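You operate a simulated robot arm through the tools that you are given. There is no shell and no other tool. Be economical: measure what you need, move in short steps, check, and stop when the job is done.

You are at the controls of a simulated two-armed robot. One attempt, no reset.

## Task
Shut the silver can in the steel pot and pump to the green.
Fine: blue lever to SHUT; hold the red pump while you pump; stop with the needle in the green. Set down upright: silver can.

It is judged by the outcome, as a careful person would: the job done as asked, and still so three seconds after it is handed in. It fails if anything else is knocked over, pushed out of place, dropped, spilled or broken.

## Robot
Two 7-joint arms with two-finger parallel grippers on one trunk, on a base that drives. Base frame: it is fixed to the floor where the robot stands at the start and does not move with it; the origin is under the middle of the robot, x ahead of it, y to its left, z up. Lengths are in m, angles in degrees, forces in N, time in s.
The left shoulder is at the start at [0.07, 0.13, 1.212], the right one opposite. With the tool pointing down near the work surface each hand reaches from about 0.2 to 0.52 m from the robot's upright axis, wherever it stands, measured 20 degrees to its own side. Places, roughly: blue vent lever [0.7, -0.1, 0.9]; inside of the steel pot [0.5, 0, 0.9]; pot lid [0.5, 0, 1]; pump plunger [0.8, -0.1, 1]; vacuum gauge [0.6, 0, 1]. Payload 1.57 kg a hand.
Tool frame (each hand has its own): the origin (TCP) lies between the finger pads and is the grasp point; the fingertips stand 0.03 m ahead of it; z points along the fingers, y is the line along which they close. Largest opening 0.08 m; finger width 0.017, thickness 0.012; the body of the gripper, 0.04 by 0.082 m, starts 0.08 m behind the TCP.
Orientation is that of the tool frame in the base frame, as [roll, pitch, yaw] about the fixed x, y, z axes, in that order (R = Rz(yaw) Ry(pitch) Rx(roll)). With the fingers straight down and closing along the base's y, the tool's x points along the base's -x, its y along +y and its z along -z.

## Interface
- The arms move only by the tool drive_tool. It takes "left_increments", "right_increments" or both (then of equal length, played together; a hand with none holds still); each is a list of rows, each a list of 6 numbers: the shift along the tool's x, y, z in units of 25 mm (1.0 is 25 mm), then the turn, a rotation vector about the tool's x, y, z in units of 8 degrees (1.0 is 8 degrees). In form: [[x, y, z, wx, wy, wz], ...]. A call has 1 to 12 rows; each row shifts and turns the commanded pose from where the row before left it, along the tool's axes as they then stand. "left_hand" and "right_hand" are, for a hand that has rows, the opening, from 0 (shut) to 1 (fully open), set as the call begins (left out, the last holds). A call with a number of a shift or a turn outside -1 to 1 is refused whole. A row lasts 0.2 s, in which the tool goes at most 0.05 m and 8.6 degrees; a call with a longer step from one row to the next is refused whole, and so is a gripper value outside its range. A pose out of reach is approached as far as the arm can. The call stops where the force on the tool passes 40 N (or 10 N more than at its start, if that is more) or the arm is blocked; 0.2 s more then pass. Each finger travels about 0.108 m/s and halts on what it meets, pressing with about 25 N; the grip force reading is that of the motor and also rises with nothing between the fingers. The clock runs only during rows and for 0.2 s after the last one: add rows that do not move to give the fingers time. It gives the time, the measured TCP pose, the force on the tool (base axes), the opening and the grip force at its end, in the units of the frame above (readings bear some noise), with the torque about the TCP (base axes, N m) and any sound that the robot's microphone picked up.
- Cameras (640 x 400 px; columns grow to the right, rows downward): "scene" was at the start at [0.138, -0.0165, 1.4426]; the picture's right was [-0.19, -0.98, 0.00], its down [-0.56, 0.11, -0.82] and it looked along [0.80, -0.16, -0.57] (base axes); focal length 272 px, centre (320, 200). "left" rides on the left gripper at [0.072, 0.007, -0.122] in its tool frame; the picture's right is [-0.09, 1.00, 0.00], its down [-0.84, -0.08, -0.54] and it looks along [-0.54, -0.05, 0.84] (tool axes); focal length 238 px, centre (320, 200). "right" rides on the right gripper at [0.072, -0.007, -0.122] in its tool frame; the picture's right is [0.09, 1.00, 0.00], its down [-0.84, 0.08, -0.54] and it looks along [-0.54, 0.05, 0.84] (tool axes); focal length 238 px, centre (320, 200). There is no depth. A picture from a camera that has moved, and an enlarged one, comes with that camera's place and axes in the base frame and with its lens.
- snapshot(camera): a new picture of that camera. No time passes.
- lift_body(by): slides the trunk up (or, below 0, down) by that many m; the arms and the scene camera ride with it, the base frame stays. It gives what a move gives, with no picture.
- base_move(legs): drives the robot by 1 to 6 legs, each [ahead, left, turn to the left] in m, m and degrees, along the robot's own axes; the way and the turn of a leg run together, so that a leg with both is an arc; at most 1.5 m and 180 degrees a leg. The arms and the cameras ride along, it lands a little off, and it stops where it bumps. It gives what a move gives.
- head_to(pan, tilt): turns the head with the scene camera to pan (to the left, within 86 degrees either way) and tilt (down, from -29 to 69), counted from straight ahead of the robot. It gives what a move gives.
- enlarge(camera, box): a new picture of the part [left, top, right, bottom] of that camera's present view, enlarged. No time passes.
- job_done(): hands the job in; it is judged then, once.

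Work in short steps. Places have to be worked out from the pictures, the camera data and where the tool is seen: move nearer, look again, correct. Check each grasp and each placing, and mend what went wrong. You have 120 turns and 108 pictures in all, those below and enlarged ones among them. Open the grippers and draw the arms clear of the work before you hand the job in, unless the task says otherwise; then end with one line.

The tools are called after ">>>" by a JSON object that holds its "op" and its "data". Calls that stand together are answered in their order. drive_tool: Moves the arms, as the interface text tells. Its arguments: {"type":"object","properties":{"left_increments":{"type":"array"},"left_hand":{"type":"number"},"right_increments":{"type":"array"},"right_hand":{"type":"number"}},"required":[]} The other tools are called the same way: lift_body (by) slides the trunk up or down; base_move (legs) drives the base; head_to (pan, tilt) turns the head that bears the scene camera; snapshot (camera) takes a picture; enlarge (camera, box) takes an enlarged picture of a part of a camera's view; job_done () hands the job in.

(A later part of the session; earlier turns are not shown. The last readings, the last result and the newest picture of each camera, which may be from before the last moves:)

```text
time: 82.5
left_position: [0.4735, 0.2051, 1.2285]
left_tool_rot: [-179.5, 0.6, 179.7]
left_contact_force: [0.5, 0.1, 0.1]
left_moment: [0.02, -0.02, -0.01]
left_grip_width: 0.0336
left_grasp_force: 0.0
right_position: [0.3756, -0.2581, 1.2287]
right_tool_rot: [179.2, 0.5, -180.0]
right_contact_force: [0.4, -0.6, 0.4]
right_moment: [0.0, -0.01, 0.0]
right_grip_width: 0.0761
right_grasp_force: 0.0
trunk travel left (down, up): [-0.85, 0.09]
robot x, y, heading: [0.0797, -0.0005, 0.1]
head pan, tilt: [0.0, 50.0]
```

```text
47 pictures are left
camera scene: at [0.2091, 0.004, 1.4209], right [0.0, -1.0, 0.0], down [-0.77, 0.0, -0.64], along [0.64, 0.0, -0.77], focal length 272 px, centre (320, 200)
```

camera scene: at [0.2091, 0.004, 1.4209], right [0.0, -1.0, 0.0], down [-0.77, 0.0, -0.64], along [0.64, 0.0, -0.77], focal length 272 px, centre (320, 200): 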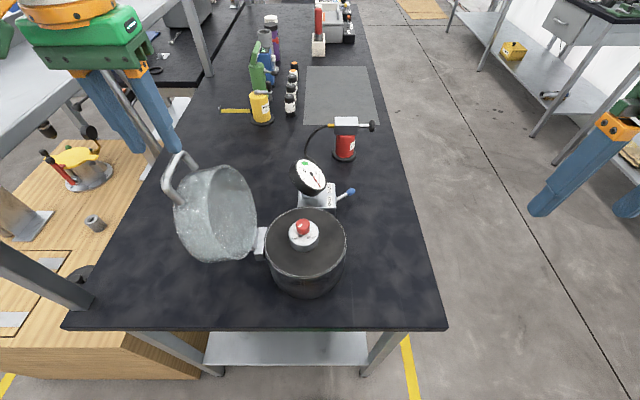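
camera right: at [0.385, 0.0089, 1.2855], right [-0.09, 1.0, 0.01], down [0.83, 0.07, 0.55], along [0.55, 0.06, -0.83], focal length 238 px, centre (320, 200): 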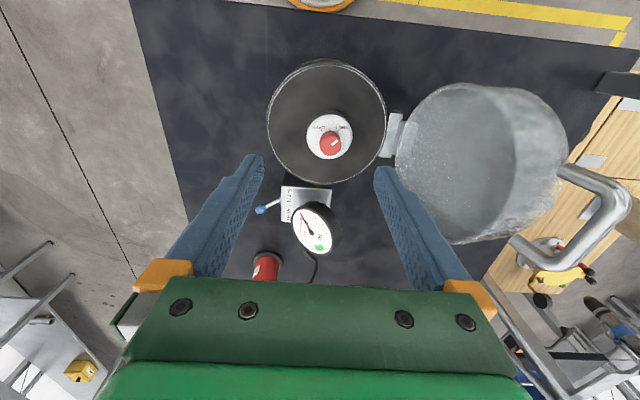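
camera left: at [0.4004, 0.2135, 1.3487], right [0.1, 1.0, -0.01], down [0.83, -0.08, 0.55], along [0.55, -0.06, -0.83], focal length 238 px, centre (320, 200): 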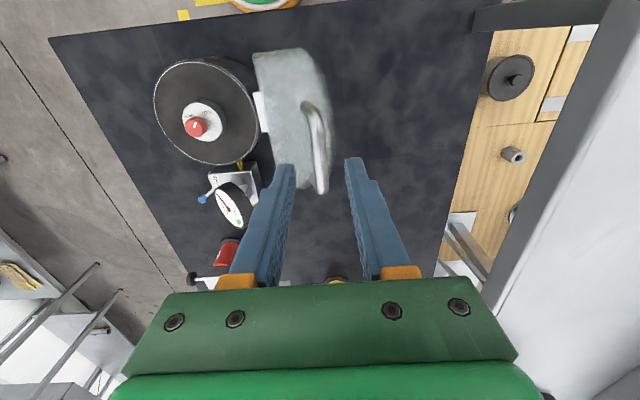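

The bar lies right under the fingers (0.474, 0.205). I lower to straddle it, with the bar about 10 mm ahead of the TCP.

>>> {"op": "drive_tool", "data": {"left_increments": [[0, 0, 0.6, 0, 0, 0], [0, 0, 0.6, 0, 0, 0], [0, 0, 0.5, 0, 0, 0], [0, 0, 0.45, 0, 0, 0]]}}

>>> {"op": "enlarge", "data": {"camera": "left", "box": [220, 80, 420, 260]}}

>>> {"op": "enlarge", "data": {"camera": "scene", "box": [110, 110, 250, 250]}}

```text
time: 83.5
left_position: [0.4727, 0.2036, 1.172]
left_tool_rot: [-179.6, 0.6, 179.8]
left_contact_force: [0.2, -0.3, 0.3]
left_moment: [0.0, -0.01, 0.02]
left_grip_width: 0.0336
left_grasp_force: 0.0
right_position: [0.3753, -0.2587, 1.2281]
right_tool_rot: [179.2, 0.5, 179.9]
right_contact_force: [-0.2, -1.5, 0.5]
right_moment: [0.0, -0.01, 0.01]
right_grip_width: 0.076
right_grasp_force: 0.1
trunk travel left (down, up): [-0.85, 0.09]
robot x, y, heading: [0.0765, 0.0021, -0.2]
head pan, tilt: [0.0, 50.0]
```

```text
2.22 times, centred on (320, 170) of left
camera zoom: at [0.4006, 0.2112, 1.2944], right [0.1, 1.0, -0.01], down [0.83, -0.08, 0.55], along [0.55, -0.06, -0.83], focal length 530 px, centre (320, 267)
```

zoom: 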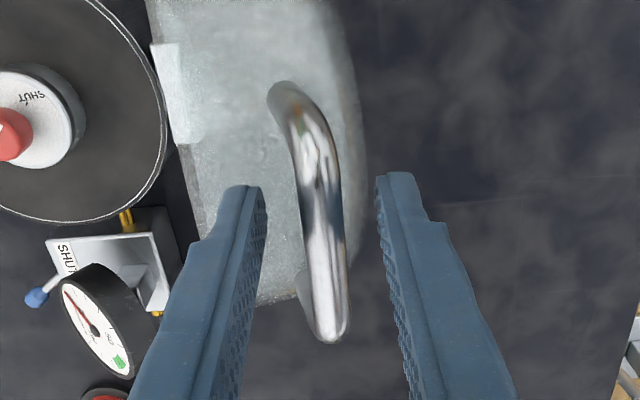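

```text
2.86 times, centred on (180, 180) of scene
camera zoom: at [0.2093, 0.0031, 1.4209], right [0.0, -1.0, 0.0], down [-0.77, 0.0, -0.64], along [0.64, 0.0, -0.77], focal length 776 px, centre (720, 257)
```

zoom: 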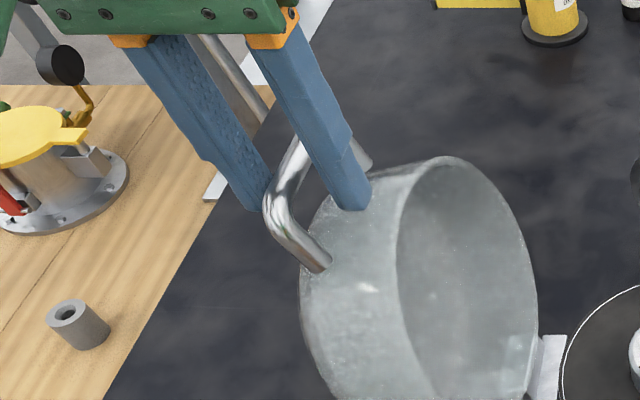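

The bar is between the fingers, clear of the glass. I close on it.

>>> {"op": "drive_tool", "data": {"left_increments": [[0, 0, 0, 0, 0, 0], [0, 0, 0, 0, 0, 0], [0, 0, 0, 0, 0, 0], [0, 0, 0, 0, 0, 0], [0, 0, 0, 0, 0, 0]], "left_hand": 0}}

```text
time: 84.7
left_position: [0.473, 0.2038, 1.1727]
left_tool_rot: [-179.5, 0.6, 179.8]
left_contact_force: [-1.1, -0.4, -1.9]
left_moment: [0.01, -0.24, -0.07]
left_grip_width: 0.0117
left_grasp_force: 28.6
right_position: [0.3745, -0.2587, 1.2278]
right_tool_rot: [179.3, 0.5, 179.9]
right_contact_force: [0.7, 0.0, -0.4]
right_moment: [0.0, 0.0, 0.01]
right_grip_width: 0.0761
right_grasp_force: 0.0
trunk travel left (down, up): [-0.85, 0.09]
robot x, y, heading: [0.0786, 0.0036, 0.0]
head pan, tilt: [0.0, 50.0]
```

Gripped. I swing the lid back over along the known arc, first to about 80°.

>>> {"op": "drive_tool", "data": {"left_increments": [[0, -0.7, -0.25, 0, 0, 0], [0, -0.7, -0.25, 0, 0, 0], [0, -0.56, -0.1, 0, 0, 0], [0, -0.56, -0.1, 0, 0, 0], [0, -0.57, -0.02, 0, 0, 0], [0, -0.57, -0.02, 0, 0, 0], [0, -0.56, 0.06, 0, 0, 0], [0, -0.56, 0.06, 0, 0, 0]]}}

>>> {"op": "snapshot", "data": {"camera": "scene"}}

```text
time: 86.5
left_position: [0.4742, 0.0845, 1.1875]
left_tool_rot: [-179.6, 0.4, 179.8]
left_contact_force: [2.2, 0.5, -4.7]
left_moment: [0.03, -0.37, 0.29]
left_grip_width: 0.0116
left_grasp_force: 29.3
right_position: [0.3771, -0.2588, 1.2266]
right_tool_rot: [179.2, 0.4, 180.0]
right_contact_force: [-0.2, 0.4, -0.6]
right_moment: [0.02, 0.01, -0.01]
right_grip_width: 0.076
right_grasp_force: 0.2
trunk travel left (down, up): [-0.85, 0.09]
robot x, y, heading: [0.0811, 0.0043, 0.0]
head pan, tilt: [0.0, 50.0]
```

```text
44 pictures are left
camera scene: at [0.2115, 0.0032, 1.4205], right [0.0, -1.0, 0.0], down [-0.77, 0.0, -0.64], along [0.64, 0.0, -0.77], focal length 272 px, centre (320, 200)
```

scene: 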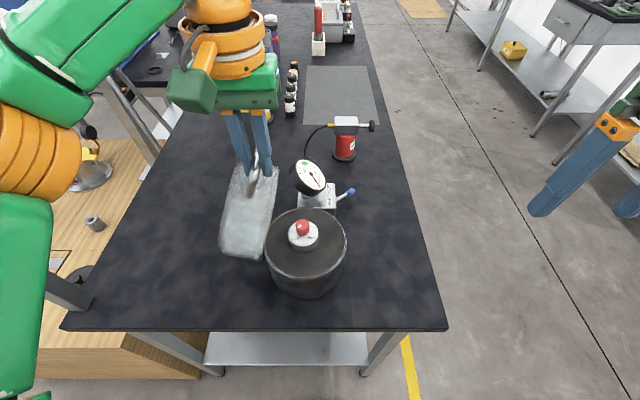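

On track, little force. I continue to about 48°.

>>> {"op": "drive_tool", "data": {"left_increments": [[0, -0.55, 0.14, 0, 0, 0], [0, -0.55, 0.14, 0, 0, 0], [0, -0.53, 0.21, 0, 0, 0], [0, -0.53, 0.21, 0, 0, 0], [0, -0.49, 0.28, 0, 0, 0], [0, -0.49, 0.28, 0, 0, 0], [0, -0.45, 0.35, 0, 0, 0], [0, -0.45, 0.35, 0, 0, 0]]}}

>>> {"op": "snapshot", "data": {"camera": "scene"}}

```text
time: 88.3
left_position: [0.4736, -0.0176, 1.1417]
left_tool_rot: [-179.5, 0.7, 179.8]
left_contact_force: [-1.1, -0.2, -0.9]
left_moment: [0.1, -0.41, 0.5]
left_grip_width: 0.0116
left_grasp_force: 29.2
right_position: [0.3735, -0.2585, 1.2291]
right_tool_rot: [179.1, 0.5, -179.9]
right_contact_force: [-0.3, 0.6, 0.0]
right_moment: [0.02, -0.01, 0.02]
right_grip_width: 0.0761
right_grasp_force: 0.0
trunk travel left (down, up): [-0.85, 0.09]
robot x, y, heading: [0.0807, 0.0033, 0.1]
head pan, tilt: [0.0, 50.0]
```

```text
43 pictures are left
camera scene: at [0.2082, 0.0031, 1.421], right [0.0, -1.0, 0.0], down [-0.77, 0.0, -0.64], along [0.64, 0.0, -0.77], focal length 272 px, centre (320, 200)
```

scene: 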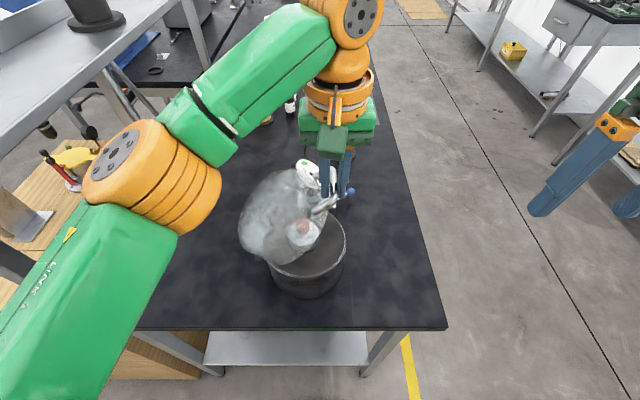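

Going well. I lower further to about 18°.

>>> {"op": "drive_tool", "data": {"left_increments": [[0, -0.3, 0.3, 0, 0, 0], [0, -0.3, 0.3, 0, 0, 0], [0, -0.27, 0.33, 0, 0, 0], [0, -0.27, 0.33, 0, 0, 0], [0, -0.23, 0.36, 0, 0, 0], [0, -0.23, 0.36, 0, 0, 0], [0, -0.19, 0.38, 0, 0, 0], [0, -0.19, 0.38, 0, 0, 0], [0, -0.15, 0.4, 0, 0, 0], [0, -0.15, 0.4, 0, 0, 0]]}}

```text
time: 90.5
left_position: [0.4735, -0.0742, 1.0529]
left_tool_rot: [-179.5, 0.4, 179.8]
left_contact_force: [2.4, 1.5, -1.2]
left_moment: [0.14, -0.44, 0.48]
left_grip_width: 0.0117
left_grasp_force: 28.7
right_position: [0.376, -0.2589, 1.2283]
right_tool_rot: [179.2, 0.4, -180.0]
right_contact_force: [-0.1, -0.3, 0.1]
right_moment: [-0.01, 0.01, 0.02]
right_grip_width: 0.0758
right_grasp_force: 0.1
trunk travel left (down, up): [-0.85, 0.09]
robot x, y, heading: [0.0779, -0.0004, -0.1]
head pan, tilt: [0.0, 50.0]
```

Nearly shut; I go down the last part in small steps until it seats.

>>> {"op": "drive_tool", "data": {"left_increments": [[0, -0.08, 0.25, 0, 0, 0], [0, -0.06, 0.25, 0, 0, 0], [0, -0.05, 0.25, 0, 0, 0], [0, -0.04, 0.25, 0, 0, 0], [0, 0, 0.1, 0, 0, 0], [0, 0, 0, 0, 0, 0]]}}

>>> {"op": "enlarge", "data": {"camera": "scene", "box": [220, 160, 400, 310]}}

```text
time: 91.9
left_position: [0.4727, -0.0804, 1.0275]
left_tool_rot: [-179.5, 0.7, 179.9]
left_contact_force: [7.9, -2.7, 21.8]
left_moment: [-0.01, -0.17, 0.52]
left_grip_width: 0.012
left_grasp_force: 28.9
right_position: [0.3749, -0.2581, 1.2287]
right_tool_rot: [179.3, 0.4, 180.0]
right_contact_force: [0.2, 0.7, 0.0]
right_moment: [0.01, -0.01, 0.02]
right_grip_width: 0.0758
right_grasp_force: 0.1
trunk travel left (down, up): [-0.85, 0.09]
robot x, y, heading: [0.08, 0.0022, 0.0]
head pan, tilt: [0.0, 50.0]
```

```text
2.67 times, centred on (310, 235) of scene
camera zoom: at [0.208, 0.0029, 1.4213], right [0.0, -1.0, 0.0], down [-0.77, 0.0, -0.64], along [0.64, 0.0, -0.77], focal length 725 px, centre (347, 107)
```

zoom: 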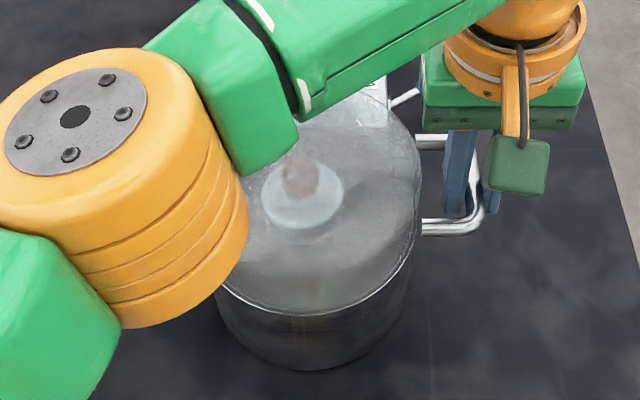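

The lid is seated (22 N reaction). I open and lift the left hand away.

>>> {"op": "drive_tool", "data": {"left_increments": [[0, 0, -0.1, 0, 0, 0], [0, 0, 0, 0, 0, 0], [0, 0, -0.4, 0, 0, 0], [0, 0, -0.8, 0, 0, 0], [0, 0, -1, 0, 0, 0], [0, 0, -1, 0, 0, 0], [0, 0, -1, 0, 0, 0], [0, 0, -1, 0, 0, 0]], "left_hand": 0.35}}

>>> {"op": "drive_tool", "data": {"left_increments": [[0.8, 1, -0.6, 0, 0, 0], [0.8, 1, -0.6, 0, 0, 0], [0.8, 1, -0.6, 0, 0, 0], [0.8, 1, 0, 0, 0, 0], [0.8, 1, 0, 0, 0, 0], [0.5, 1, 0, 0, 0, 0], [0.3, 1, 0, 0, 0, 0]]}}

>>> {"op": "snapshot", "data": {"camera": "scene"}}

```text
time: 93.7
left_position: [0.4587, -0.0595, 1.1557]
left_tool_rot: [-179.5, 0.6, 179.8]
left_contact_force: [0.0, -0.9, -0.4]
left_moment: [0.02, -0.02, 0.04]
left_grip_width: 0.0277
left_grasp_force: 0.1
left hand out of reach, approached as far as the arm can: row 4, 5, 6, 7, 8
right_position: [0.3743, -0.259, 1.2292]
right_tool_rot: [179.2, 0.5, 180.0]
right_contact_force: [-0.7, -0.8, -0.5]
right_moment: [0.03, 0.0, -0.03]
right_grip_width: 0.0761
right_grasp_force: 0.1
trunk travel left (down, up): [-0.85, 0.09]
robot x, y, heading: [0.0779, 0.0014, 0.4]
head pan, tilt: [0.0, 50.0]
```

```text
time: 95.3
left_position: [0.3394, 0.118, 1.1955]
left_tool_rot: [-179.5, 0.7, 179.8]
left_contact_force: [0.1, -0.3, 0.6]
left_moment: [0.02, -0.02, -0.03]
left_grip_width: 0.0282
left_grasp_force: 0.0
right_position: [0.3747, -0.2573, 1.2291]
right_tool_rot: [179.3, 0.5, -179.9]
right_contact_force: [0.1, -0.1, -0.1]
right_moment: [-0.03, -0.04, -0.03]
right_grip_width: 0.0761
right_grasp_force: 0.0
trunk travel left (down, up): [-0.85, 0.09]
robot x, y, heading: [0.078, 0.0025, 0.3]
head pan, tilt: [0.0, 50.0]
```

```text
41 pictures are left
camera scene: at [0.2084, 0.0045, 1.4209], right [0.0, -1.0, 0.0], down [-0.77, 0.0, -0.64], along [0.64, 0.0, -0.77], focal length 272 px, centre (320, 200)
```

scene: 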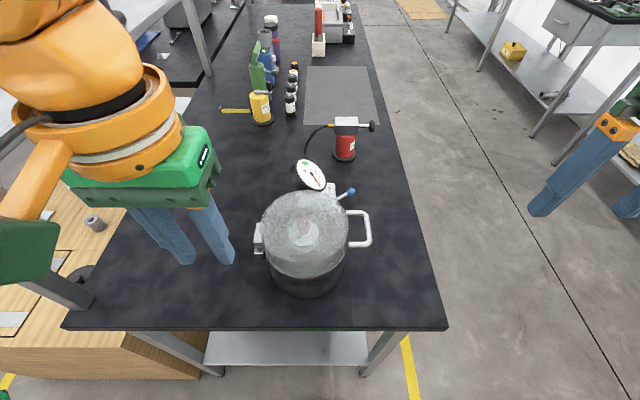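

Lid shut with the can inside. I drive round to the side of the table, in front of the vent lever and the pump.

>>> {"op": "base_move", "data": {"legs": [[-0.05, 0, 0], [0, -0.66, 0], [0.73, 0, 0], [0, 0, 90], [0.08, 0, 0]]}}

>>> {"op": "snapshot", "data": {"camera": "scene"}}

>>> {"op": "snapshot", "data": {"camera": "left"}}

>>> {"op": "snapshot", "data": {"camera": "right"}}

```text
time: 107.6
left_position: [0.6414, -0.3371, 1.1982]
left_tool_rot: [-179.6, 1.1, -90.0]
left_contact_force: [-0.3, -0.7, -0.4]
left_moment: [0.09, 0.01, 0.0]
left_grip_width: 0.0281
left_grasp_force: 0.1
right_position: [1.0159, -0.3008, 1.2303]
right_tool_rot: [179.2, 0.9, -89.6]
right_contact_force: [0.2, 0.0, 1.1]
right_moment: [0.06, -0.02, 0.0]
right_grip_width: 0.076
right_grasp_force: 0.1
trunk travel left (down, up): [-0.85, 0.09]
robot x, y, heading: [0.7549, -0.5894, 90.3]
head pan, tilt: [0.0, 50.0]
```

```text
40 pictures are left
camera scene: at [0.7564, -0.4699, 1.4217], right [1.0, 0.0, 0.0], down [0.0, -0.76, -0.65], along [0.0, 0.65, -0.76], focal length 272 px, centre (320, 200)
```

scene: 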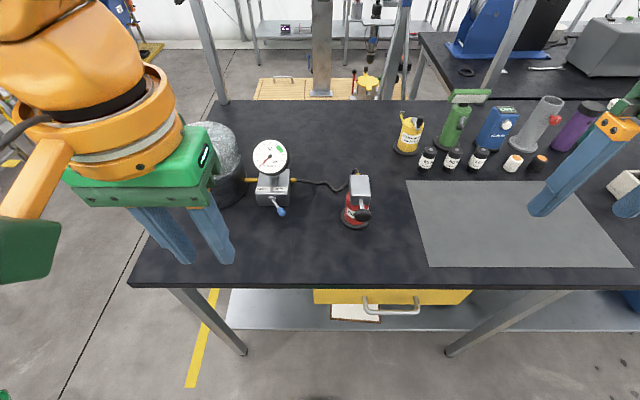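

```text
39 pictures are left
camera left: at [0.6335, -0.4103, 1.3187], right [-1.0, 0.09, -0.01], down [0.07, 0.83, 0.56], along [0.06, 0.55, -0.83], focal length 238 px, centre (320, 200)
```

left: 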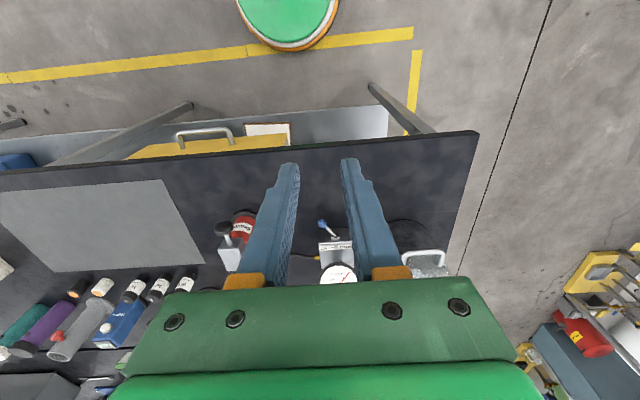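

```text
38 pictures are left
camera right: at [1.0243, -0.3743, 1.3518], right [-1.0, -0.1, 0.01], down [-0.07, 0.83, 0.56], along [-0.06, 0.55, -0.83], focal length 238 px, centre (320, 200)
```

right: 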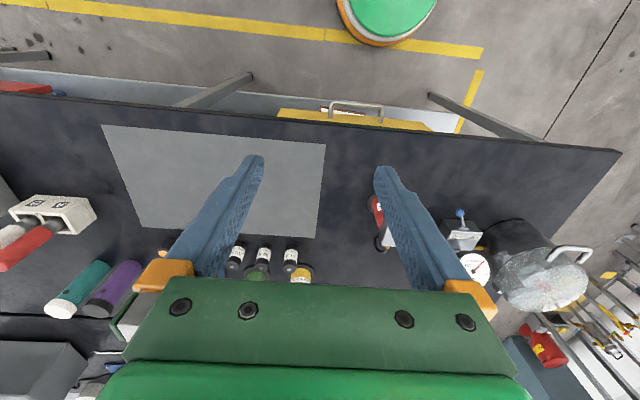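

I zoom on the vent and on the pump.

>>> {"op": "enlarge", "data": {"camera": "scene", "box": [235, 130, 315, 230]}}

>>> {"op": "enlarge", "data": {"camera": "scene", "box": [310, 150, 400, 240]}}

```text
4.00 times, centred on (275, 180) of scene
camera zoom: at [0.7564, -0.4699, 1.4217], right [1.0, 0.0, 0.0], down [0.0, -0.76, -0.65], along [0.0, 0.65, -0.76], focal length 1087 px, centre (500, 280)
```

zoom: 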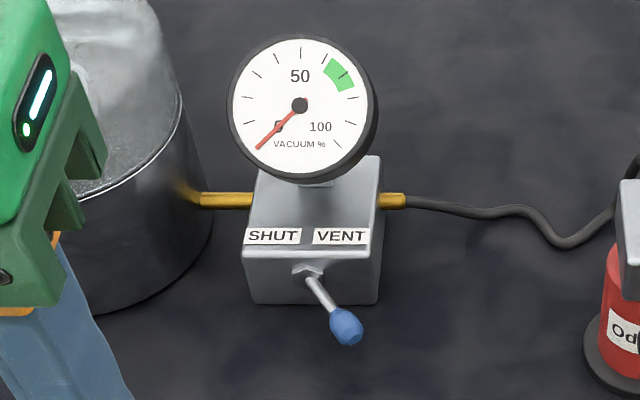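

```text
4.44 times, centred on (355, 195) of scene
camera zoom: at [0.7564, -0.4699, 1.4217], right [1.0, 0.0, 0.0], down [0.0, -0.76, -0.65], along [0.0, 0.65, -0.76], focal length 1208 px, centre (164, 222)
```

zoom: 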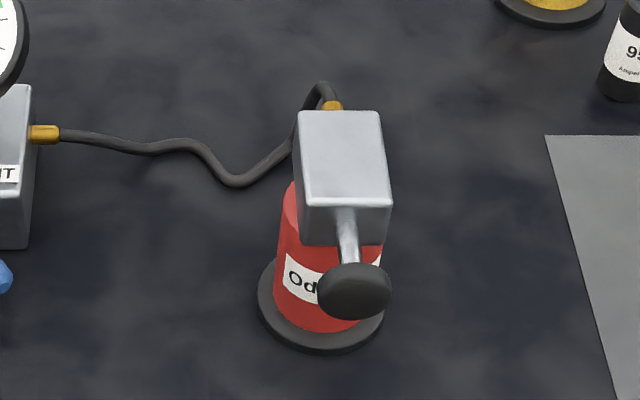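

The lever points to VENT (+x); it must swing to -x. I drive 0.05 m closer and bring the left hand above the blue knob.

>>> {"op": "base_move", "data": {"legs": [[0.05, 0, 0]]}}

>>> {"op": "drive_tool", "data": {"left_increments": [[-0.97, -0.1, 0.75, 0, 0, 0], [-0.97, -0.1, 0.75, 0, 0, 0], [-0.97, -0.1, 0.75, 0, 0, 0], [-0.97, -0.1, 0.75, 0, 0, 0], [-0.97, -0.1, 0.75, 0, 0, 0], [-0.97, -0.1, 0.75, 0, 0, 0], [-0.97, -0.1, 0.75, 0, 0, 0], [-0.97, -0.1, 0.75, 0, 0, 0], [-0.9, -0.1, 0.75, 0, 0, 0]], "left_hand": 0.5}}

>>> {"op": "snapshot", "data": {"camera": "left"}}

>>> {"op": "snapshot", "data": {"camera": "scene"}}

```text
time: 108.5
left_position: [0.6407, -0.2863, 1.197]
left_tool_rot: [-179.6, 1.0, -90.0]
left_contact_force: [0.3, -1.6, -0.2]
left_moment: [0.06, 0.01, -0.01]
left_grip_width: 0.0278
left_grasp_force: 0.1
right_position: [1.0163, -0.2497, 1.23]
right_tool_rot: [179.1, 1.0, -89.7]
right_contact_force: [0.4, -0.2, -0.6]
right_moment: [0.05, -0.01, 0.01]
right_grip_width: 0.076
right_grasp_force: 0.0
trunk travel left (down, up): [-0.85, 0.09]
robot x, y, heading: [0.7541, -0.5383, 90.0]
head pan, tilt: [0.0, 50.0]
```

```text
time: 110.5
left_position: [0.6663, -0.0596, 1.0297]
left_tool_rot: [-179.6, 0.5, -90.2]
left_contact_force: [0.3, -0.4, -0.1]
left_moment: [-0.01, -0.02, 0.03]
left_grip_width: 0.0398
left_grasp_force: 0.0
right_position: [1.017, -0.2424, 1.2284]
right_tool_rot: [179.1, 0.5, -89.6]
right_contact_force: [-0.2, 0.2, -0.1]
right_moment: [0.04, 0.05, 0.01]
right_grip_width: 0.076
right_grasp_force: 0.0
trunk travel left (down, up): [-0.85, 0.09]
robot x, y, heading: [0.7523, -0.5408, 90.4]
head pan, tilt: [0.0, 50.0]
```

```text
35 pictures are left
camera left: at [0.6592, -0.1338, 1.1495], right [-1.0, 0.1, -0.01], down [0.08, 0.83, 0.55], along [0.06, 0.55, -0.83], focal length 238 px, centre (320, 200)
```

left: 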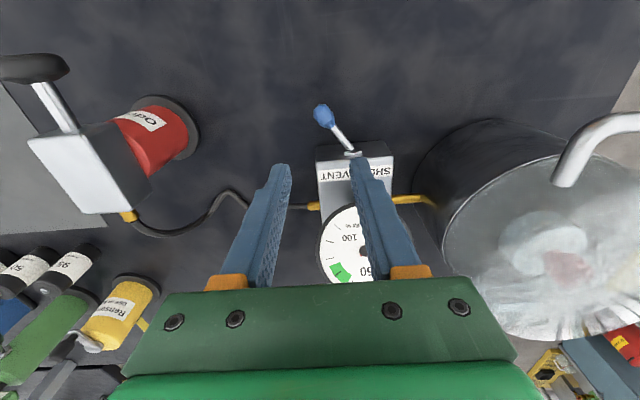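

```text
34 pictures are left
camera scene: at [0.7574, -0.4103, 1.4208], right [1.0, 0.01, 0.0], down [0.0, -0.77, -0.64], along [0.0, 0.64, -0.77], focal length 272 px, centre (320, 200)
```

scene: 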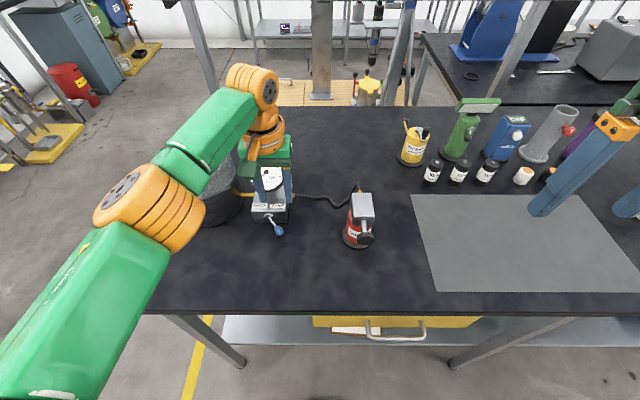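

Knob at about (0.664, -0.075, 0.914), pivot near (0.637, -0.034). I lower the open fingers around the knob.

>>> {"op": "drive_tool", "data": {"left_increments": [[0.65, 0.08, 0.3, 0, 0, 0], [0, 0, 0.8, 0, 0, 0], [0, 0, 0.8, 0, 0, 0], [0, 0, 0.8, 0, 0, 0], [0, 0, 0.8, 0, 0, 0], [0, 0, 0.6, 0, 0, 0]]}}

>>> {"op": "enlarge", "data": {"camera": "left", "box": [220, 60, 420, 260]}}

>>> {"op": "enlarge", "data": {"camera": "scene", "box": [220, 160, 340, 260]}}

```text
time: 111.9
left_position: [0.6638, -0.0755, 0.9266]
left_tool_rot: [-179.6, 0.6, -89.9]
left_contact_force: [0.3, 0.0, 0.8]
left_moment: [-0.06, -0.03, -0.04]
left_grip_width: 0.0399
left_grasp_force: 0.1
right_position: [1.0171, -0.2414, 1.2285]
right_tool_rot: [179.2, 0.5, -89.6]
right_contact_force: [0.6, 0.2, 0.8]
right_moment: [0.01, -0.01, 0.03]
right_grip_width: 0.0762
right_grasp_force: 0.0
trunk travel left (down, up): [-0.85, 0.09]
robot x, y, heading: [0.7559, -0.5402, 90.3]
head pan, tilt: [0.0, 50.0]
```

```text
2.00 times, centred on (320, 160) of left
camera zoom: at [0.6568, -0.1483, 1.0476], right [-1.0, 0.09, -0.01], down [0.07, 0.83, 0.55], along [0.06, 0.55, -0.83], focal length 477 px, centre (320, 280)
```

zoom: 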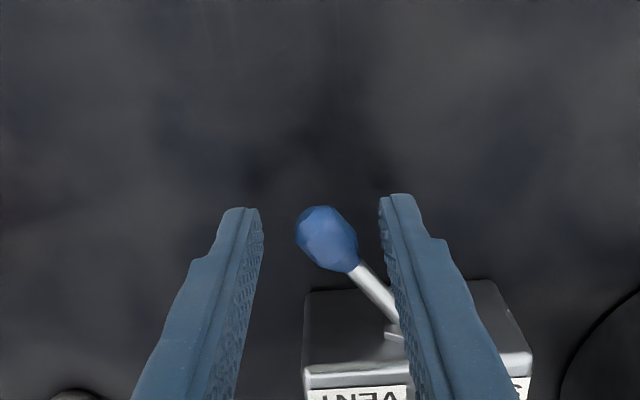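

```text
4.00 times, centred on (280, 210) of scene
camera zoom: at [0.7564, -0.4108, 1.4209], right [1.0, 0.01, 0.0], down [0.0, -0.77, -0.64], along [0.0, 0.64, -0.77], focal length 1087 px, centre (480, 160)
```

zoom: 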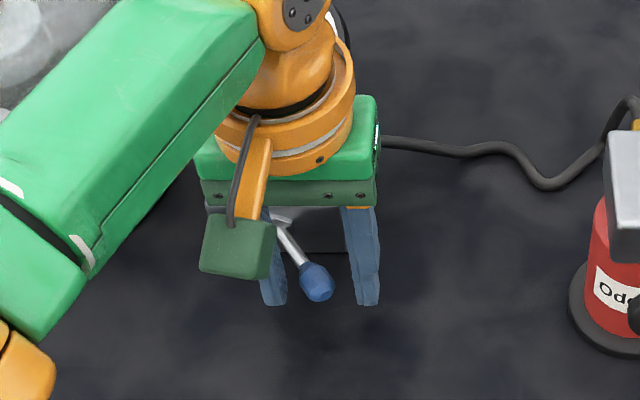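

The knob is between the fingers. I push it toward SHUT (-x) in small steps.

>>> {"op": "drive_tool", "data": {"left_increments": [[0, 0, 0, 0, 0, 0], [0, 0.3, 0, 0, 0, 0], [0.05, 0.3, 0, 0, 0, 0], [0.05, 0.3, 0, 0, 0, 0], [0, 0.3, 0, 0, 0, 0], [0, 0.3, 0, 0, 0, 0], [0, 0.3, 0, 0, 0, 0], [0, 0.2, 0, 0, 0, 0]], "left_hand": 0.35}}

>>> {"op": "enlarge", "data": {"camera": "left", "box": [220, 60, 420, 260]}}

```text
time: 113.7
left_position: [0.6125, -0.0774, 0.9271]
left_tool_rot: [-179.5, 0.6, -90.1]
left_contact_force: [1.0, -0.1, -0.4]
left_moment: [-0.01, -0.04, 0.0]
left_grip_width: 0.029
left_grasp_force: 0.7
right_position: [1.0163, -0.2411, 1.2277]
right_tool_rot: [179.3, 0.6, -89.7]
right_contact_force: [-0.1, 0.2, -0.1]
right_moment: [0.0, -0.01, -0.05]
right_grip_width: 0.0762
right_grasp_force: 0.0
trunk travel left (down, up): [-0.85, 0.09]
robot x, y, heading: [0.7586, -0.536, 90.3]
head pan, tilt: [0.0, 50.0]
```

```text
2.00 times, centred on (320, 160) of left
camera zoom: at [0.606, -0.1514, 1.0478], right [-1.0, 0.09, -0.01], down [0.07, 0.83, 0.55], along [0.06, 0.55, -0.83], focal length 477 px, centre (320, 280)
```

zoom: 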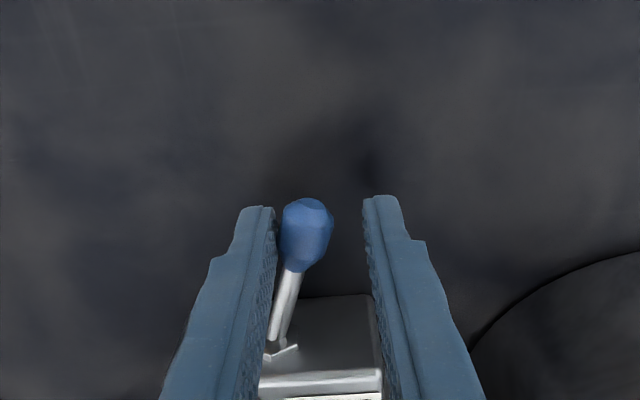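

The lever is past the middle; I keep pushing until it meets its stop.

>>> {"op": "drive_tool", "data": {"left_increments": [[0, 0.2, 0, 0, 0, 0], [0, 0.2, 0, 0, 0, 0], [0, 0.2, 0, 0, 0, 0], [0, 0.2, 0, 0, 0, 0]]}}

>>> {"op": "enlarge", "data": {"camera": "left", "box": [220, 60, 420, 260]}}

```text
time: 114.7
left_position: [0.5977, -0.0778, 0.9264]
left_tool_rot: [-179.6, 0.4, -90.1]
left_contact_force: [13.1, 0.0, -4.1]
left_moment: [-0.06, -0.12, -0.14]
left_grip_width: 0.039
left_grasp_force: 6.3
right_position: [1.0221, -0.2417, 1.2264]
right_tool_rot: [178.9, 0.4, -89.8]
right_contact_force: [0.2, -0.1, 0.0]
right_moment: [-0.02, -0.01, -0.01]
right_grip_width: 0.0761
right_grasp_force: 0.2
trunk travel left (down, up): [-0.85, 0.09]
robot x, y, heading: [0.7579, -0.5355, 90.2]
head pan, tilt: [0.0, 50.0]
```

```text
2.00 times, centred on (320, 160) of left
camera zoom: at [0.5909, -0.1516, 1.0472], right [-1.0, 0.09, 0.0], down [0.08, 0.83, 0.55], along [0.06, 0.55, -0.84], focal length 477 px, centre (320, 280)
```

zoom: 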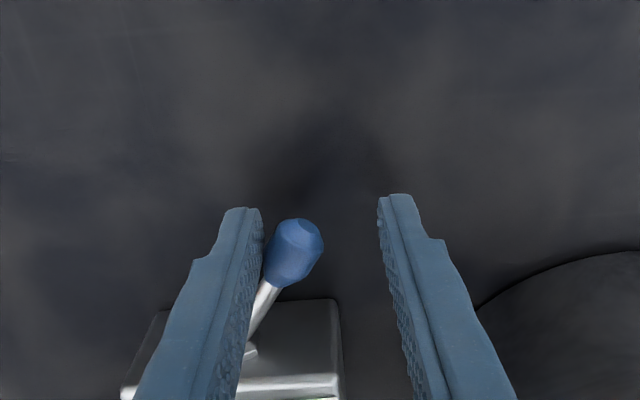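

Met the stop (13 N, mirror angle of VENT). I back off 10 mm, rise and check the lever.

>>> {"op": "drive_tool", "data": {"left_increments": [[0, -0.4, 0, 0, 0, 0], [0, 0, -0.6, 0, 0, 0], [0, 0, -1, 0, 0, 0], [0.3, 0, -1, 0, 0, 0], [0.8, 0, -1, 0, 0, 0], [1, 0, -1, 0, 0, 0], [1, 0, -0.5, 0, 0, 0], [1, 0, 0, 0, 0, 0]], "left_hand": 0.5}}

>>> {"op": "enlarge", "data": {"camera": "scene", "box": [220, 130, 390, 260]}}

>>> {"op": "snapshot", "data": {"camera": "left"}}

```text
time: 116.5
left_position: [0.602, -0.1836, 1.0536]
left_tool_rot: [-179.5, 0.6, -89.9]
left_contact_force: [1.8, 0.3, 0.2]
left_moment: [0.0, 0.01, 0.0]
left_grip_width: 0.0399
left_grasp_force: 0.0
right_position: [1.0154, -0.2431, 1.2289]
right_tool_rot: [179.2, 0.5, -89.7]
right_contact_force: [0.0, -0.2, -0.2]
right_moment: [0.0, 0.02, -0.04]
right_grip_width: 0.076
right_grasp_force: 0.1
trunk travel left (down, up): [-0.85, 0.09]
robot x, y, heading: [0.7565, -0.5408, 90.4]
head pan, tilt: [0.0, 50.0]
```

```text
3.08 times, centred on (305, 195) of scene
camera zoom: at [0.7556, -0.4119, 1.421], right [1.0, 0.01, 0.0], down [0.0, -0.77, -0.64], along [0.0, 0.64, -0.77], focal length 836 px, centre (366, 215)
```

zoom: 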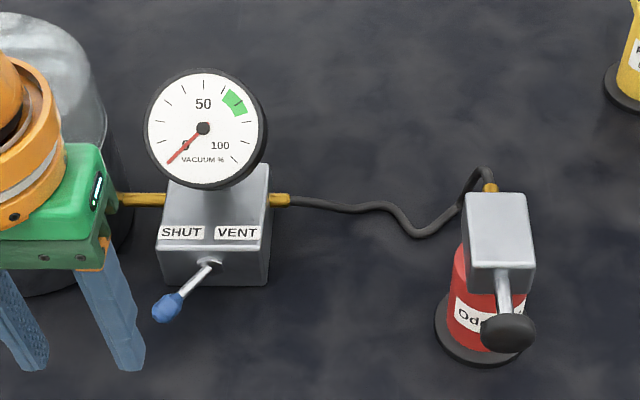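

```text
28 pictures are left
camera left: at [0.5948, -0.2567, 1.1746], right [-1.0, 0.09, -0.01], down [0.07, 0.83, 0.55], along [0.06, 0.55, -0.83], focal length 238 px, centre (320, 200)
```

left: 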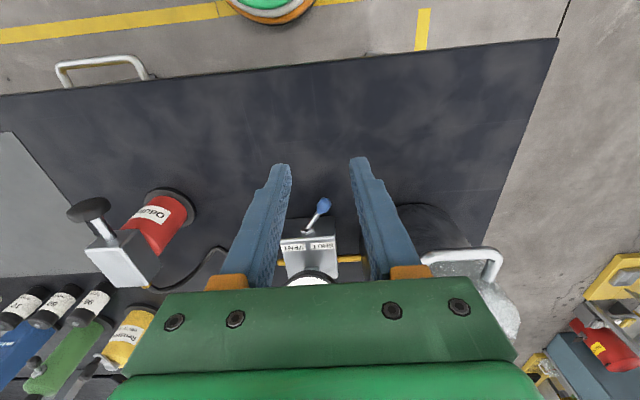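

The lever is at SHUT. Now the pump: its axis is near (0.843, -0.076), head at z 0.955–1.005 and the knob at about (0.843, -0.139, 0.981), rod along -y. I shift the base a little and bring the left hand in front of and above the pump to hold its body.

>>> {"op": "base_move", "data": {"legs": [[0, -0.04, 0]]}}

>>> {"op": "drive_tool", "data": {"left_increments": [[0, -0.8, -0.3, 0, 0, 0], [0, -1, -0.3, 0, 0, 0], [0, -1, -0.3, 0, 0, 0], [0, -1, 0, 0, 0, 0], [0, -1, 0, 0, 0, 0], [0, -1, 0, 0, 0, 0], [0, -1, 0, 0, 0, 0], [0, -1, 0, 0, 0, 0], [0, -0.2, 0, 0, 0, 0]], "left_hand": 1}}

>>> {"op": "snapshot", "data": {"camera": "left"}}

```text
time: 117.4
left_position: [0.6343, -0.181, 1.052]
left_tool_rot: [-179.2, 0.7, -89.8]
left_contact_force: [0.1, -0.4, -0.7]
left_moment: [0.02, -0.04, 0.07]
left_grip_width: 0.0398
left_grasp_force: 0.1
right_position: [1.048, -0.242, 1.2299]
right_tool_rot: [179.6, 0.5, -89.6]
right_contact_force: [-1.2, 0.9, 0.8]
right_moment: [-0.01, -0.06, 0.0]
right_grip_width: 0.0762
right_grasp_force: 0.1
trunk travel left (down, up): [-0.85, 0.09]
robot x, y, heading: [0.7971, -0.5392, 90.7]
head pan, tilt: [0.0, 50.0]
```

```text
time: 119.4
left_position: [0.8397, -0.1824, 1.0785]
left_tool_rot: [-179.7, 0.6, -90.0]
left_contact_force: [-0.1, -0.1, -0.2]
left_moment: [-0.02, -0.04, -0.01]
left_grip_width: 0.0801
left_grasp_force: 0.1
right_position: [1.0563, -0.2426, 1.229]
right_tool_rot: [179.1, 0.4, -89.6]
right_contact_force: [0.0, -1.1, 0.2]
right_moment: [0.0, 0.02, 0.02]
right_grip_width: 0.076
right_grasp_force: 0.0
trunk travel left (down, up): [-0.85, 0.09]
robot x, y, heading: [0.7906, -0.5377, 90.6]
head pan, tilt: [0.0, 50.0]
```

```text
27 pictures are left
camera left: at [0.8337, -0.2553, 1.1999], right [-1.0, 0.09, -0.01], down [0.07, 0.83, 0.55], along [0.06, 0.55, -0.83], focal length 238 px, centre (320, 200)
```

left: 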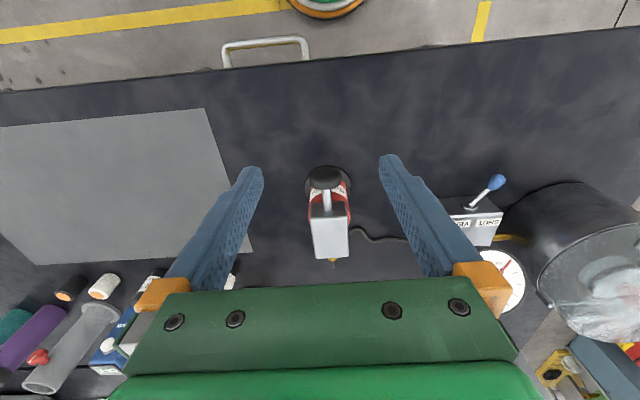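

The pump axis is confirmed at (0.842, -0.077). I move over it and go down until the fingers flank the red body.

>>> {"op": "drive_tool", "data": {"left_increments": [[-0.85, -0.1, 0, 0, 0, 0], [-0.85, 0, 0, 0, 0, 0], [-0.85, 0, 0, 0, 0, 0], [-0.85, 0, 0, 0, 0, 0], [-0.8, 0, 0, 0, 0, 0], [0, 0, 0.6, 0, 0, 0], [0, 0, 0.8, 0, 0, 0]]}}

>>> {"op": "snapshot", "data": {"camera": "left"}}

>>> {"op": "enlarge", "data": {"camera": "scene", "box": [280, 150, 400, 260]}}

```text
time: 121.0
left_position: [0.8253, -0.11, 1.0424]
left_tool_rot: [-179.6, 0.6, -90.0]
left_contact_force: [-0.3, 0.3, -0.5]
left_moment: [0.0, -0.01, 0.03]
left_grip_width: 0.0801
left_grasp_force: 0.2
left hand out of reach, approached as far as the arm can: row 3, 4, 5
right_position: [1.0547, -0.2406, 1.2286]
right_tool_rot: [179.2, 0.5, -89.6]
right_contact_force: [-0.5, 0.4, 0.1]
right_moment: [0.01, -0.01, -0.01]
right_grip_width: 0.0757
right_grasp_force: 0.1
trunk travel left (down, up): [-0.85, 0.09]
robot x, y, heading: [0.7953, -0.5365, 90.6]
head pan, tilt: [0.0, 50.0]
```

```text
26 pictures are left
camera left: at [0.8186, -0.1831, 1.1631], right [-1.0, 0.09, -0.01], down [0.07, 0.83, 0.55], along [0.06, 0.55, -0.83], focal length 238 px, centre (320, 200)
```

left: 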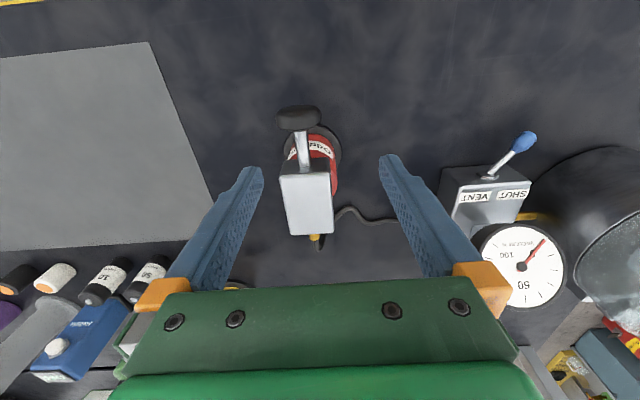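

```text
3.64 times, centred on (340, 205) of scene
camera zoom: at [0.7954, -0.4104, 1.4208], right [1.0, 0.01, 0.0], down [0.01, -0.77, -0.64], along [0.0, 0.64, -0.77], focal length 988 px, centre (247, 182)
```

zoom: 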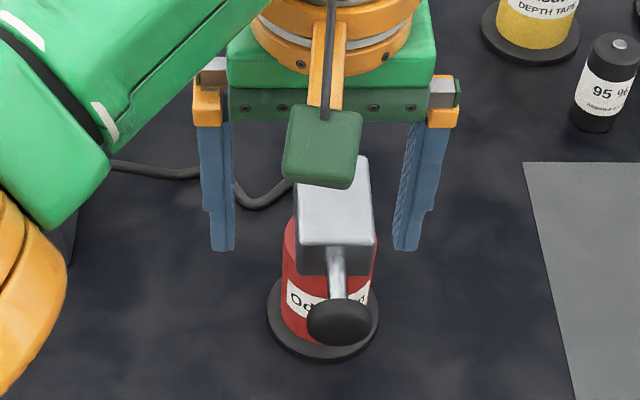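

Out of reach there. I raise the hand a little and shift the base right and slightly ahead.

>>> {"op": "drive_tool", "data": {"left_increments": [[0.5, 0, -0.8, 0, 0, 0], [0.5, 0, -0.6, 0, 0, 0]]}}

>>> {"op": "base_move", "data": {"legs": [[0.03, -0.06, -0.6]]}}

```text
time: 121.6
left_position: [0.8244, -0.1375, 1.0762]
left_tool_rot: [-179.5, 0.6, -90.0]
left_contact_force: [0.8, 0.2, 0.1]
left_moment: [0.01, 0.02, -0.01]
left_grip_width: 0.0799
left_grasp_force: 0.0
right_position: [1.0551, -0.2418, 1.2286]
right_tool_rot: [179.2, 0.6, -89.7]
right_contact_force: [1.1, -0.1, -0.3]
right_moment: [-0.02, 0.01, 0.01]
right_grip_width: 0.076
right_grasp_force: 0.0
trunk travel left (down, up): [-0.85, 0.09]
robot x, y, heading: [0.7947, -0.5393, 90.4]
head pan, tilt: [0.0, 50.0]
```

```text
time: 122.6
left_position: [0.8819, -0.1101, 1.0778]
left_tool_rot: [-179.2, 0.9, -90.4]
left_contact_force: [-0.5, 1.2, 0.8]
left_moment: [0.01, -0.03, -0.02]
left_grip_width: 0.0801
left_grasp_force: 0.0
right_position: [1.1097, -0.2177, 1.2313]
right_tool_rot: [179.5, 0.6, -90.2]
right_contact_force: [0.4, -0.1, -0.5]
right_moment: [0.02, -0.07, 0.0]
right_grip_width: 0.076
right_grasp_force: 0.1
trunk travel left (down, up): [-0.85, 0.09]
robot x, y, heading: [0.8514, -0.5083, 89.9]
head pan, tilt: [0.0, 50.0]
```

Now the left hand moves above the pump axis again.

>>> {"op": "drive_tool", "data": {"left_increments": [[0, 0.8, 0, 0, 0, 0], [-0.6, 0.9, 0, 0, 0, 0], [-0.7, 0, 0, 0, 0, 0], [0, 0, 0.4, 0, 0, 0]]}}

>>> {"op": "snapshot", "data": {"camera": "left"}}

```text
time: 123.6
left_position: [0.847, -0.0741, 1.0654]
left_tool_rot: [-179.7, 0.5, -90.4]
left_contact_force: [0.3, 0.9, 0.5]
left_moment: [-0.01, 0.02, 0.02]
left_grip_width: 0.0799
left_grasp_force: 0.0
right_position: [1.118, -0.2138, 1.2263]
right_tool_rot: [179.2, 0.6, -90.2]
right_contact_force: [-0.2, 0.1, 0.4]
right_moment: [0.02, 0.0, 0.0]
right_grip_width: 0.0761
right_grasp_force: 0.1
trunk travel left (down, up): [-0.85, 0.09]
robot x, y, heading: [0.8523, -0.5109, 89.9]
head pan, tilt: [0.0, 50.0]
```

```text
24 pictures are left
camera left: at [0.8404, -0.1468, 1.1875], right [-0.99, 0.1, -0.01], down [0.08, 0.83, 0.55], along [0.06, 0.55, -0.83], focal length 238 px, centre (320, 200)
```

left: 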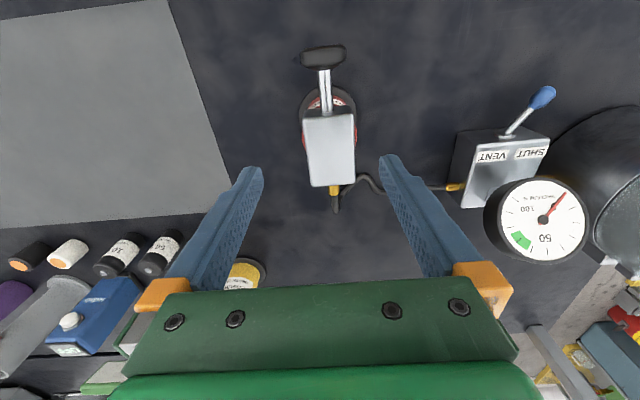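

The pump head centre is at (0.840, -0.074). I lower straight down beside the red body to z 0.94.

>>> {"op": "drive_tool", "data": {"left_increments": [[0.05, 0.2, 0.3, 0, 0, 0], [0, 0, 0.8, 0, 0, 0], [0, 0, 0.8, 0, 0, 0], [0, 0, 0.8, 0, 0, 0], [0, 0, 0.8, 0, 0, 0], [0, 0, 0.8, 0, 0, 0], [0, 0, 0.7, 0, 0, 0]]}}

>>> {"op": "enlarge", "data": {"camera": "scene", "box": [260, 150, 380, 260]}}

```text
time: 125.2
left_position: [0.8411, -0.0733, 0.9425]
left_tool_rot: [-179.4, 0.7, -90.5]
left_contact_force: [0.2, -0.6, -0.7]
left_moment: [0.01, 0.02, 0.03]
left_grip_width: 0.0801
left_grasp_force: 0.0
right_position: [1.117, -0.2142, 1.2281]
right_tool_rot: [179.2, 0.4, -90.1]
right_contact_force: [0.6, -0.5, 1.0]
right_moment: [0.02, 0.01, 0.01]
right_grip_width: 0.0762
right_grasp_force: 0.1
trunk travel left (down, up): [-0.85, 0.09]
robot x, y, heading: [0.8532, -0.5112, 89.8]
head pan, tilt: [0.0, 50.0]
```

```text
3.64 times, centred on (320, 205) of scene
camera zoom: at [0.8559, -0.3806, 1.4209], right [1.0, 0.0, 0.0], down [0.0, -0.77, -0.64], along [0.0, 0.64, -0.77], focal length 988 px, centre (320, 182)
```

zoom: 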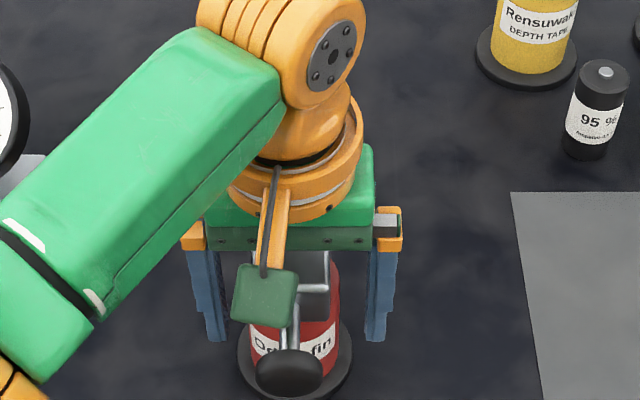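

The fingers flank the red body evenly and nothing touches. I close the left hand on it.

>>> {"op": "drive_tool", "data": {"left_increments": [[0, 0, 0, 0, 0, 0], [0, 0, 0, 0, 0, 0], [0, 0, 0, 0, 0, 0], [0, 0, 0, 0, 0, 0]], "left_hand": 0}}

```text
time: 126.2
left_position: [0.8413, -0.0722, 0.9412]
left_tool_rot: [-179.5, 0.6, -90.5]
left_contact_force: [-1.3, 0.2, -0.6]
left_moment: [0.02, 0.18, 0.02]
left_grip_width: 0.0536
left_grasp_force: 25.2
right_position: [1.1162, -0.2152, 1.2289]
right_tool_rot: [179.3, 0.6, -90.1]
right_contact_force: [0.4, -0.2, -0.1]
right_moment: [-0.01, -0.03, -0.02]
right_grip_width: 0.0762
right_grasp_force: 0.0
trunk travel left (down, up): [-0.85, 0.09]
robot x, y, heading: [0.8566, -0.5088, 90.1]
head pan, tilt: [0.0, 50.0]
```

The pump is held (54 mm). Now the right hand: I tilt it about 55° so that it points forward-down, ready to come to the black knob from the front.

>>> {"op": "drive_tool", "data": {"right_increments": [[0, 0, 0, 0, -0.98, 0], [0, 0, 0, 0, -0.98, 0], [0, 0, 0, 0, -0.98, 0], [0, 0, 0, 0, -0.98, 0], [0, 0, 0, 0, -0.98, 0], [0, 0, 0, 0, -0.98, 0], [0, 0, 0, 0, -0.98, 0]], "right_hand": 0.7}}

>>> {"op": "snapshot", "data": {"camera": "scene"}}

```text
time: 127.8
left_position: [0.8415, -0.0739, 0.9414]
left_tool_rot: [-179.6, 0.7, -90.5]
left_contact_force: [-0.9, -0.1, -0.3]
left_moment: [0.0, 0.21, 0.01]
left_grip_width: 0.0536
left_grasp_force: 25.2
right_position: [1.1193, -0.2122, 1.2346]
right_tool_rot: [178.6, 55.5, -91.2]
right_contact_force: [0.2, 0.1, 0.2]
right_moment: [-0.01, -0.01, 0.0]
right_grip_width: 0.056
right_grasp_force: 0.1
right hand out of reach, approached as far as the arm can: row 7
trunk travel left (down, up): [-0.85, 0.09]
robot x, y, heading: [0.8571, -0.5088, 89.7]
head pan, tilt: [0.0, 50.0]
```

```text
22 pictures are left
camera scene: at [0.8559, -0.3811, 1.4209], right [1.0, 0.0, 0.0], down [0.0, -0.77, -0.64], along [0.0, 0.64, -0.77], focal length 272 px, centre (320, 200)
```

scene: 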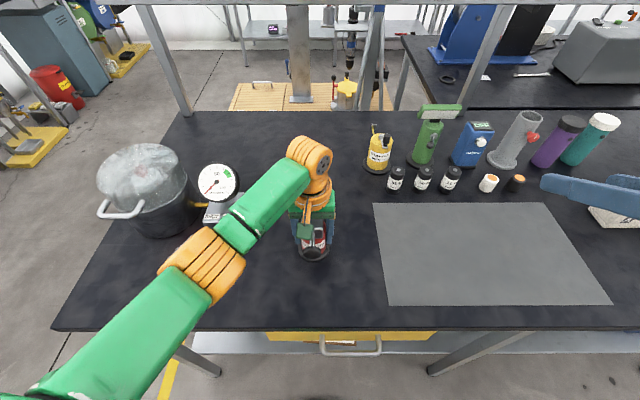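

The space in front of the pump is clear; the left forearm comes from the left. I bring the right hand in line in front of the knob, standing off.

>>> {"op": "drive_tool", "data": {"right_increments": [[0.56, 0.93, 0.22, 0, 0, 0], [0.56, 0.93, 0.22, 0, 0, 0], [0.56, 0.93, 0.22, 0, 0, 0], [0.56, 0.93, 0.22, 0, 0, 0], [0.56, 0.93, 0.22, 0, 0, 0], [0.56, 0.93, 0.22, 0, 0, 0], [0.56, 0.93, 0.22, 0, 0, 0], [0.56, 0.93, 0.22, 0, 0, 0], [0.56, 0.93, 0.22, 0, 0, 0], [0.56, 0.93, 0.22, 0, 0, 0], [0.56, 0.93, 0.22, 0, 0, 0], [0.56, 0.87, 0.22, 0, 0, 0]]}}

>>> {"op": "snapshot", "data": {"camera": "scene"}}

>>> {"op": "snapshot", "data": {"camera": "right"}}

```text
time: 130.4
left_position: [0.8408, -0.0728, 0.9412]
left_tool_rot: [-179.5, 0.5, -90.4]
left_contact_force: [0.2, 1.0, 0.4]
left_moment: [0.05, 0.14, -0.03]
left_grip_width: 0.0537
left_grasp_force: 25.0
right_position: [0.8557, -0.2056, 1.1669]
right_tool_rot: [178.4, 55.4, -91.3]
right_contact_force: [0.6, 1.0, 1.1]
right_moment: [-0.03, 0.02, 0.0]
right_grip_width: 0.056
right_grasp_force: 0.1
right hand out of reach, approached as far as the arm can: row 1, 2, 3, 4, 5, 6, 7, 8
trunk travel left (down, up): [-0.85, 0.09]
robot x, y, heading: [0.8578, -0.5079, 89.7]
head pan, tilt: [0.0, 50.0]
```

```text
21 pictures are left
camera scene: at [0.8551, -0.3809, 1.4209], right [1.0, 0.0, 0.0], down [0.0, -0.77, -0.64], along [0.0, 0.64, -0.77], focal length 272 px, centre (320, 200)
```

scene: 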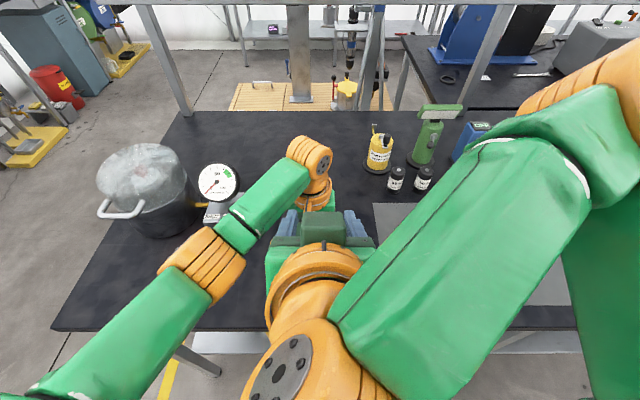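

```text
20 pictures are left
camera right: at [0.8613, -0.3461, 1.1778], right [-1.0, -0.05, -0.06], down [-0.06, 0.03, 1.0], along [-0.05, 1.0, -0.03], focal length 238 px, centre (320, 200)
```

right: 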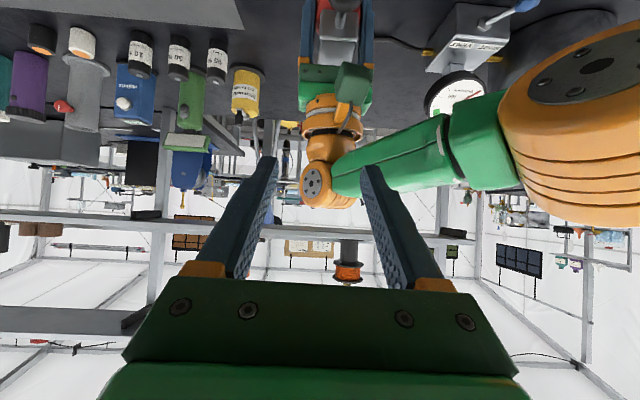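

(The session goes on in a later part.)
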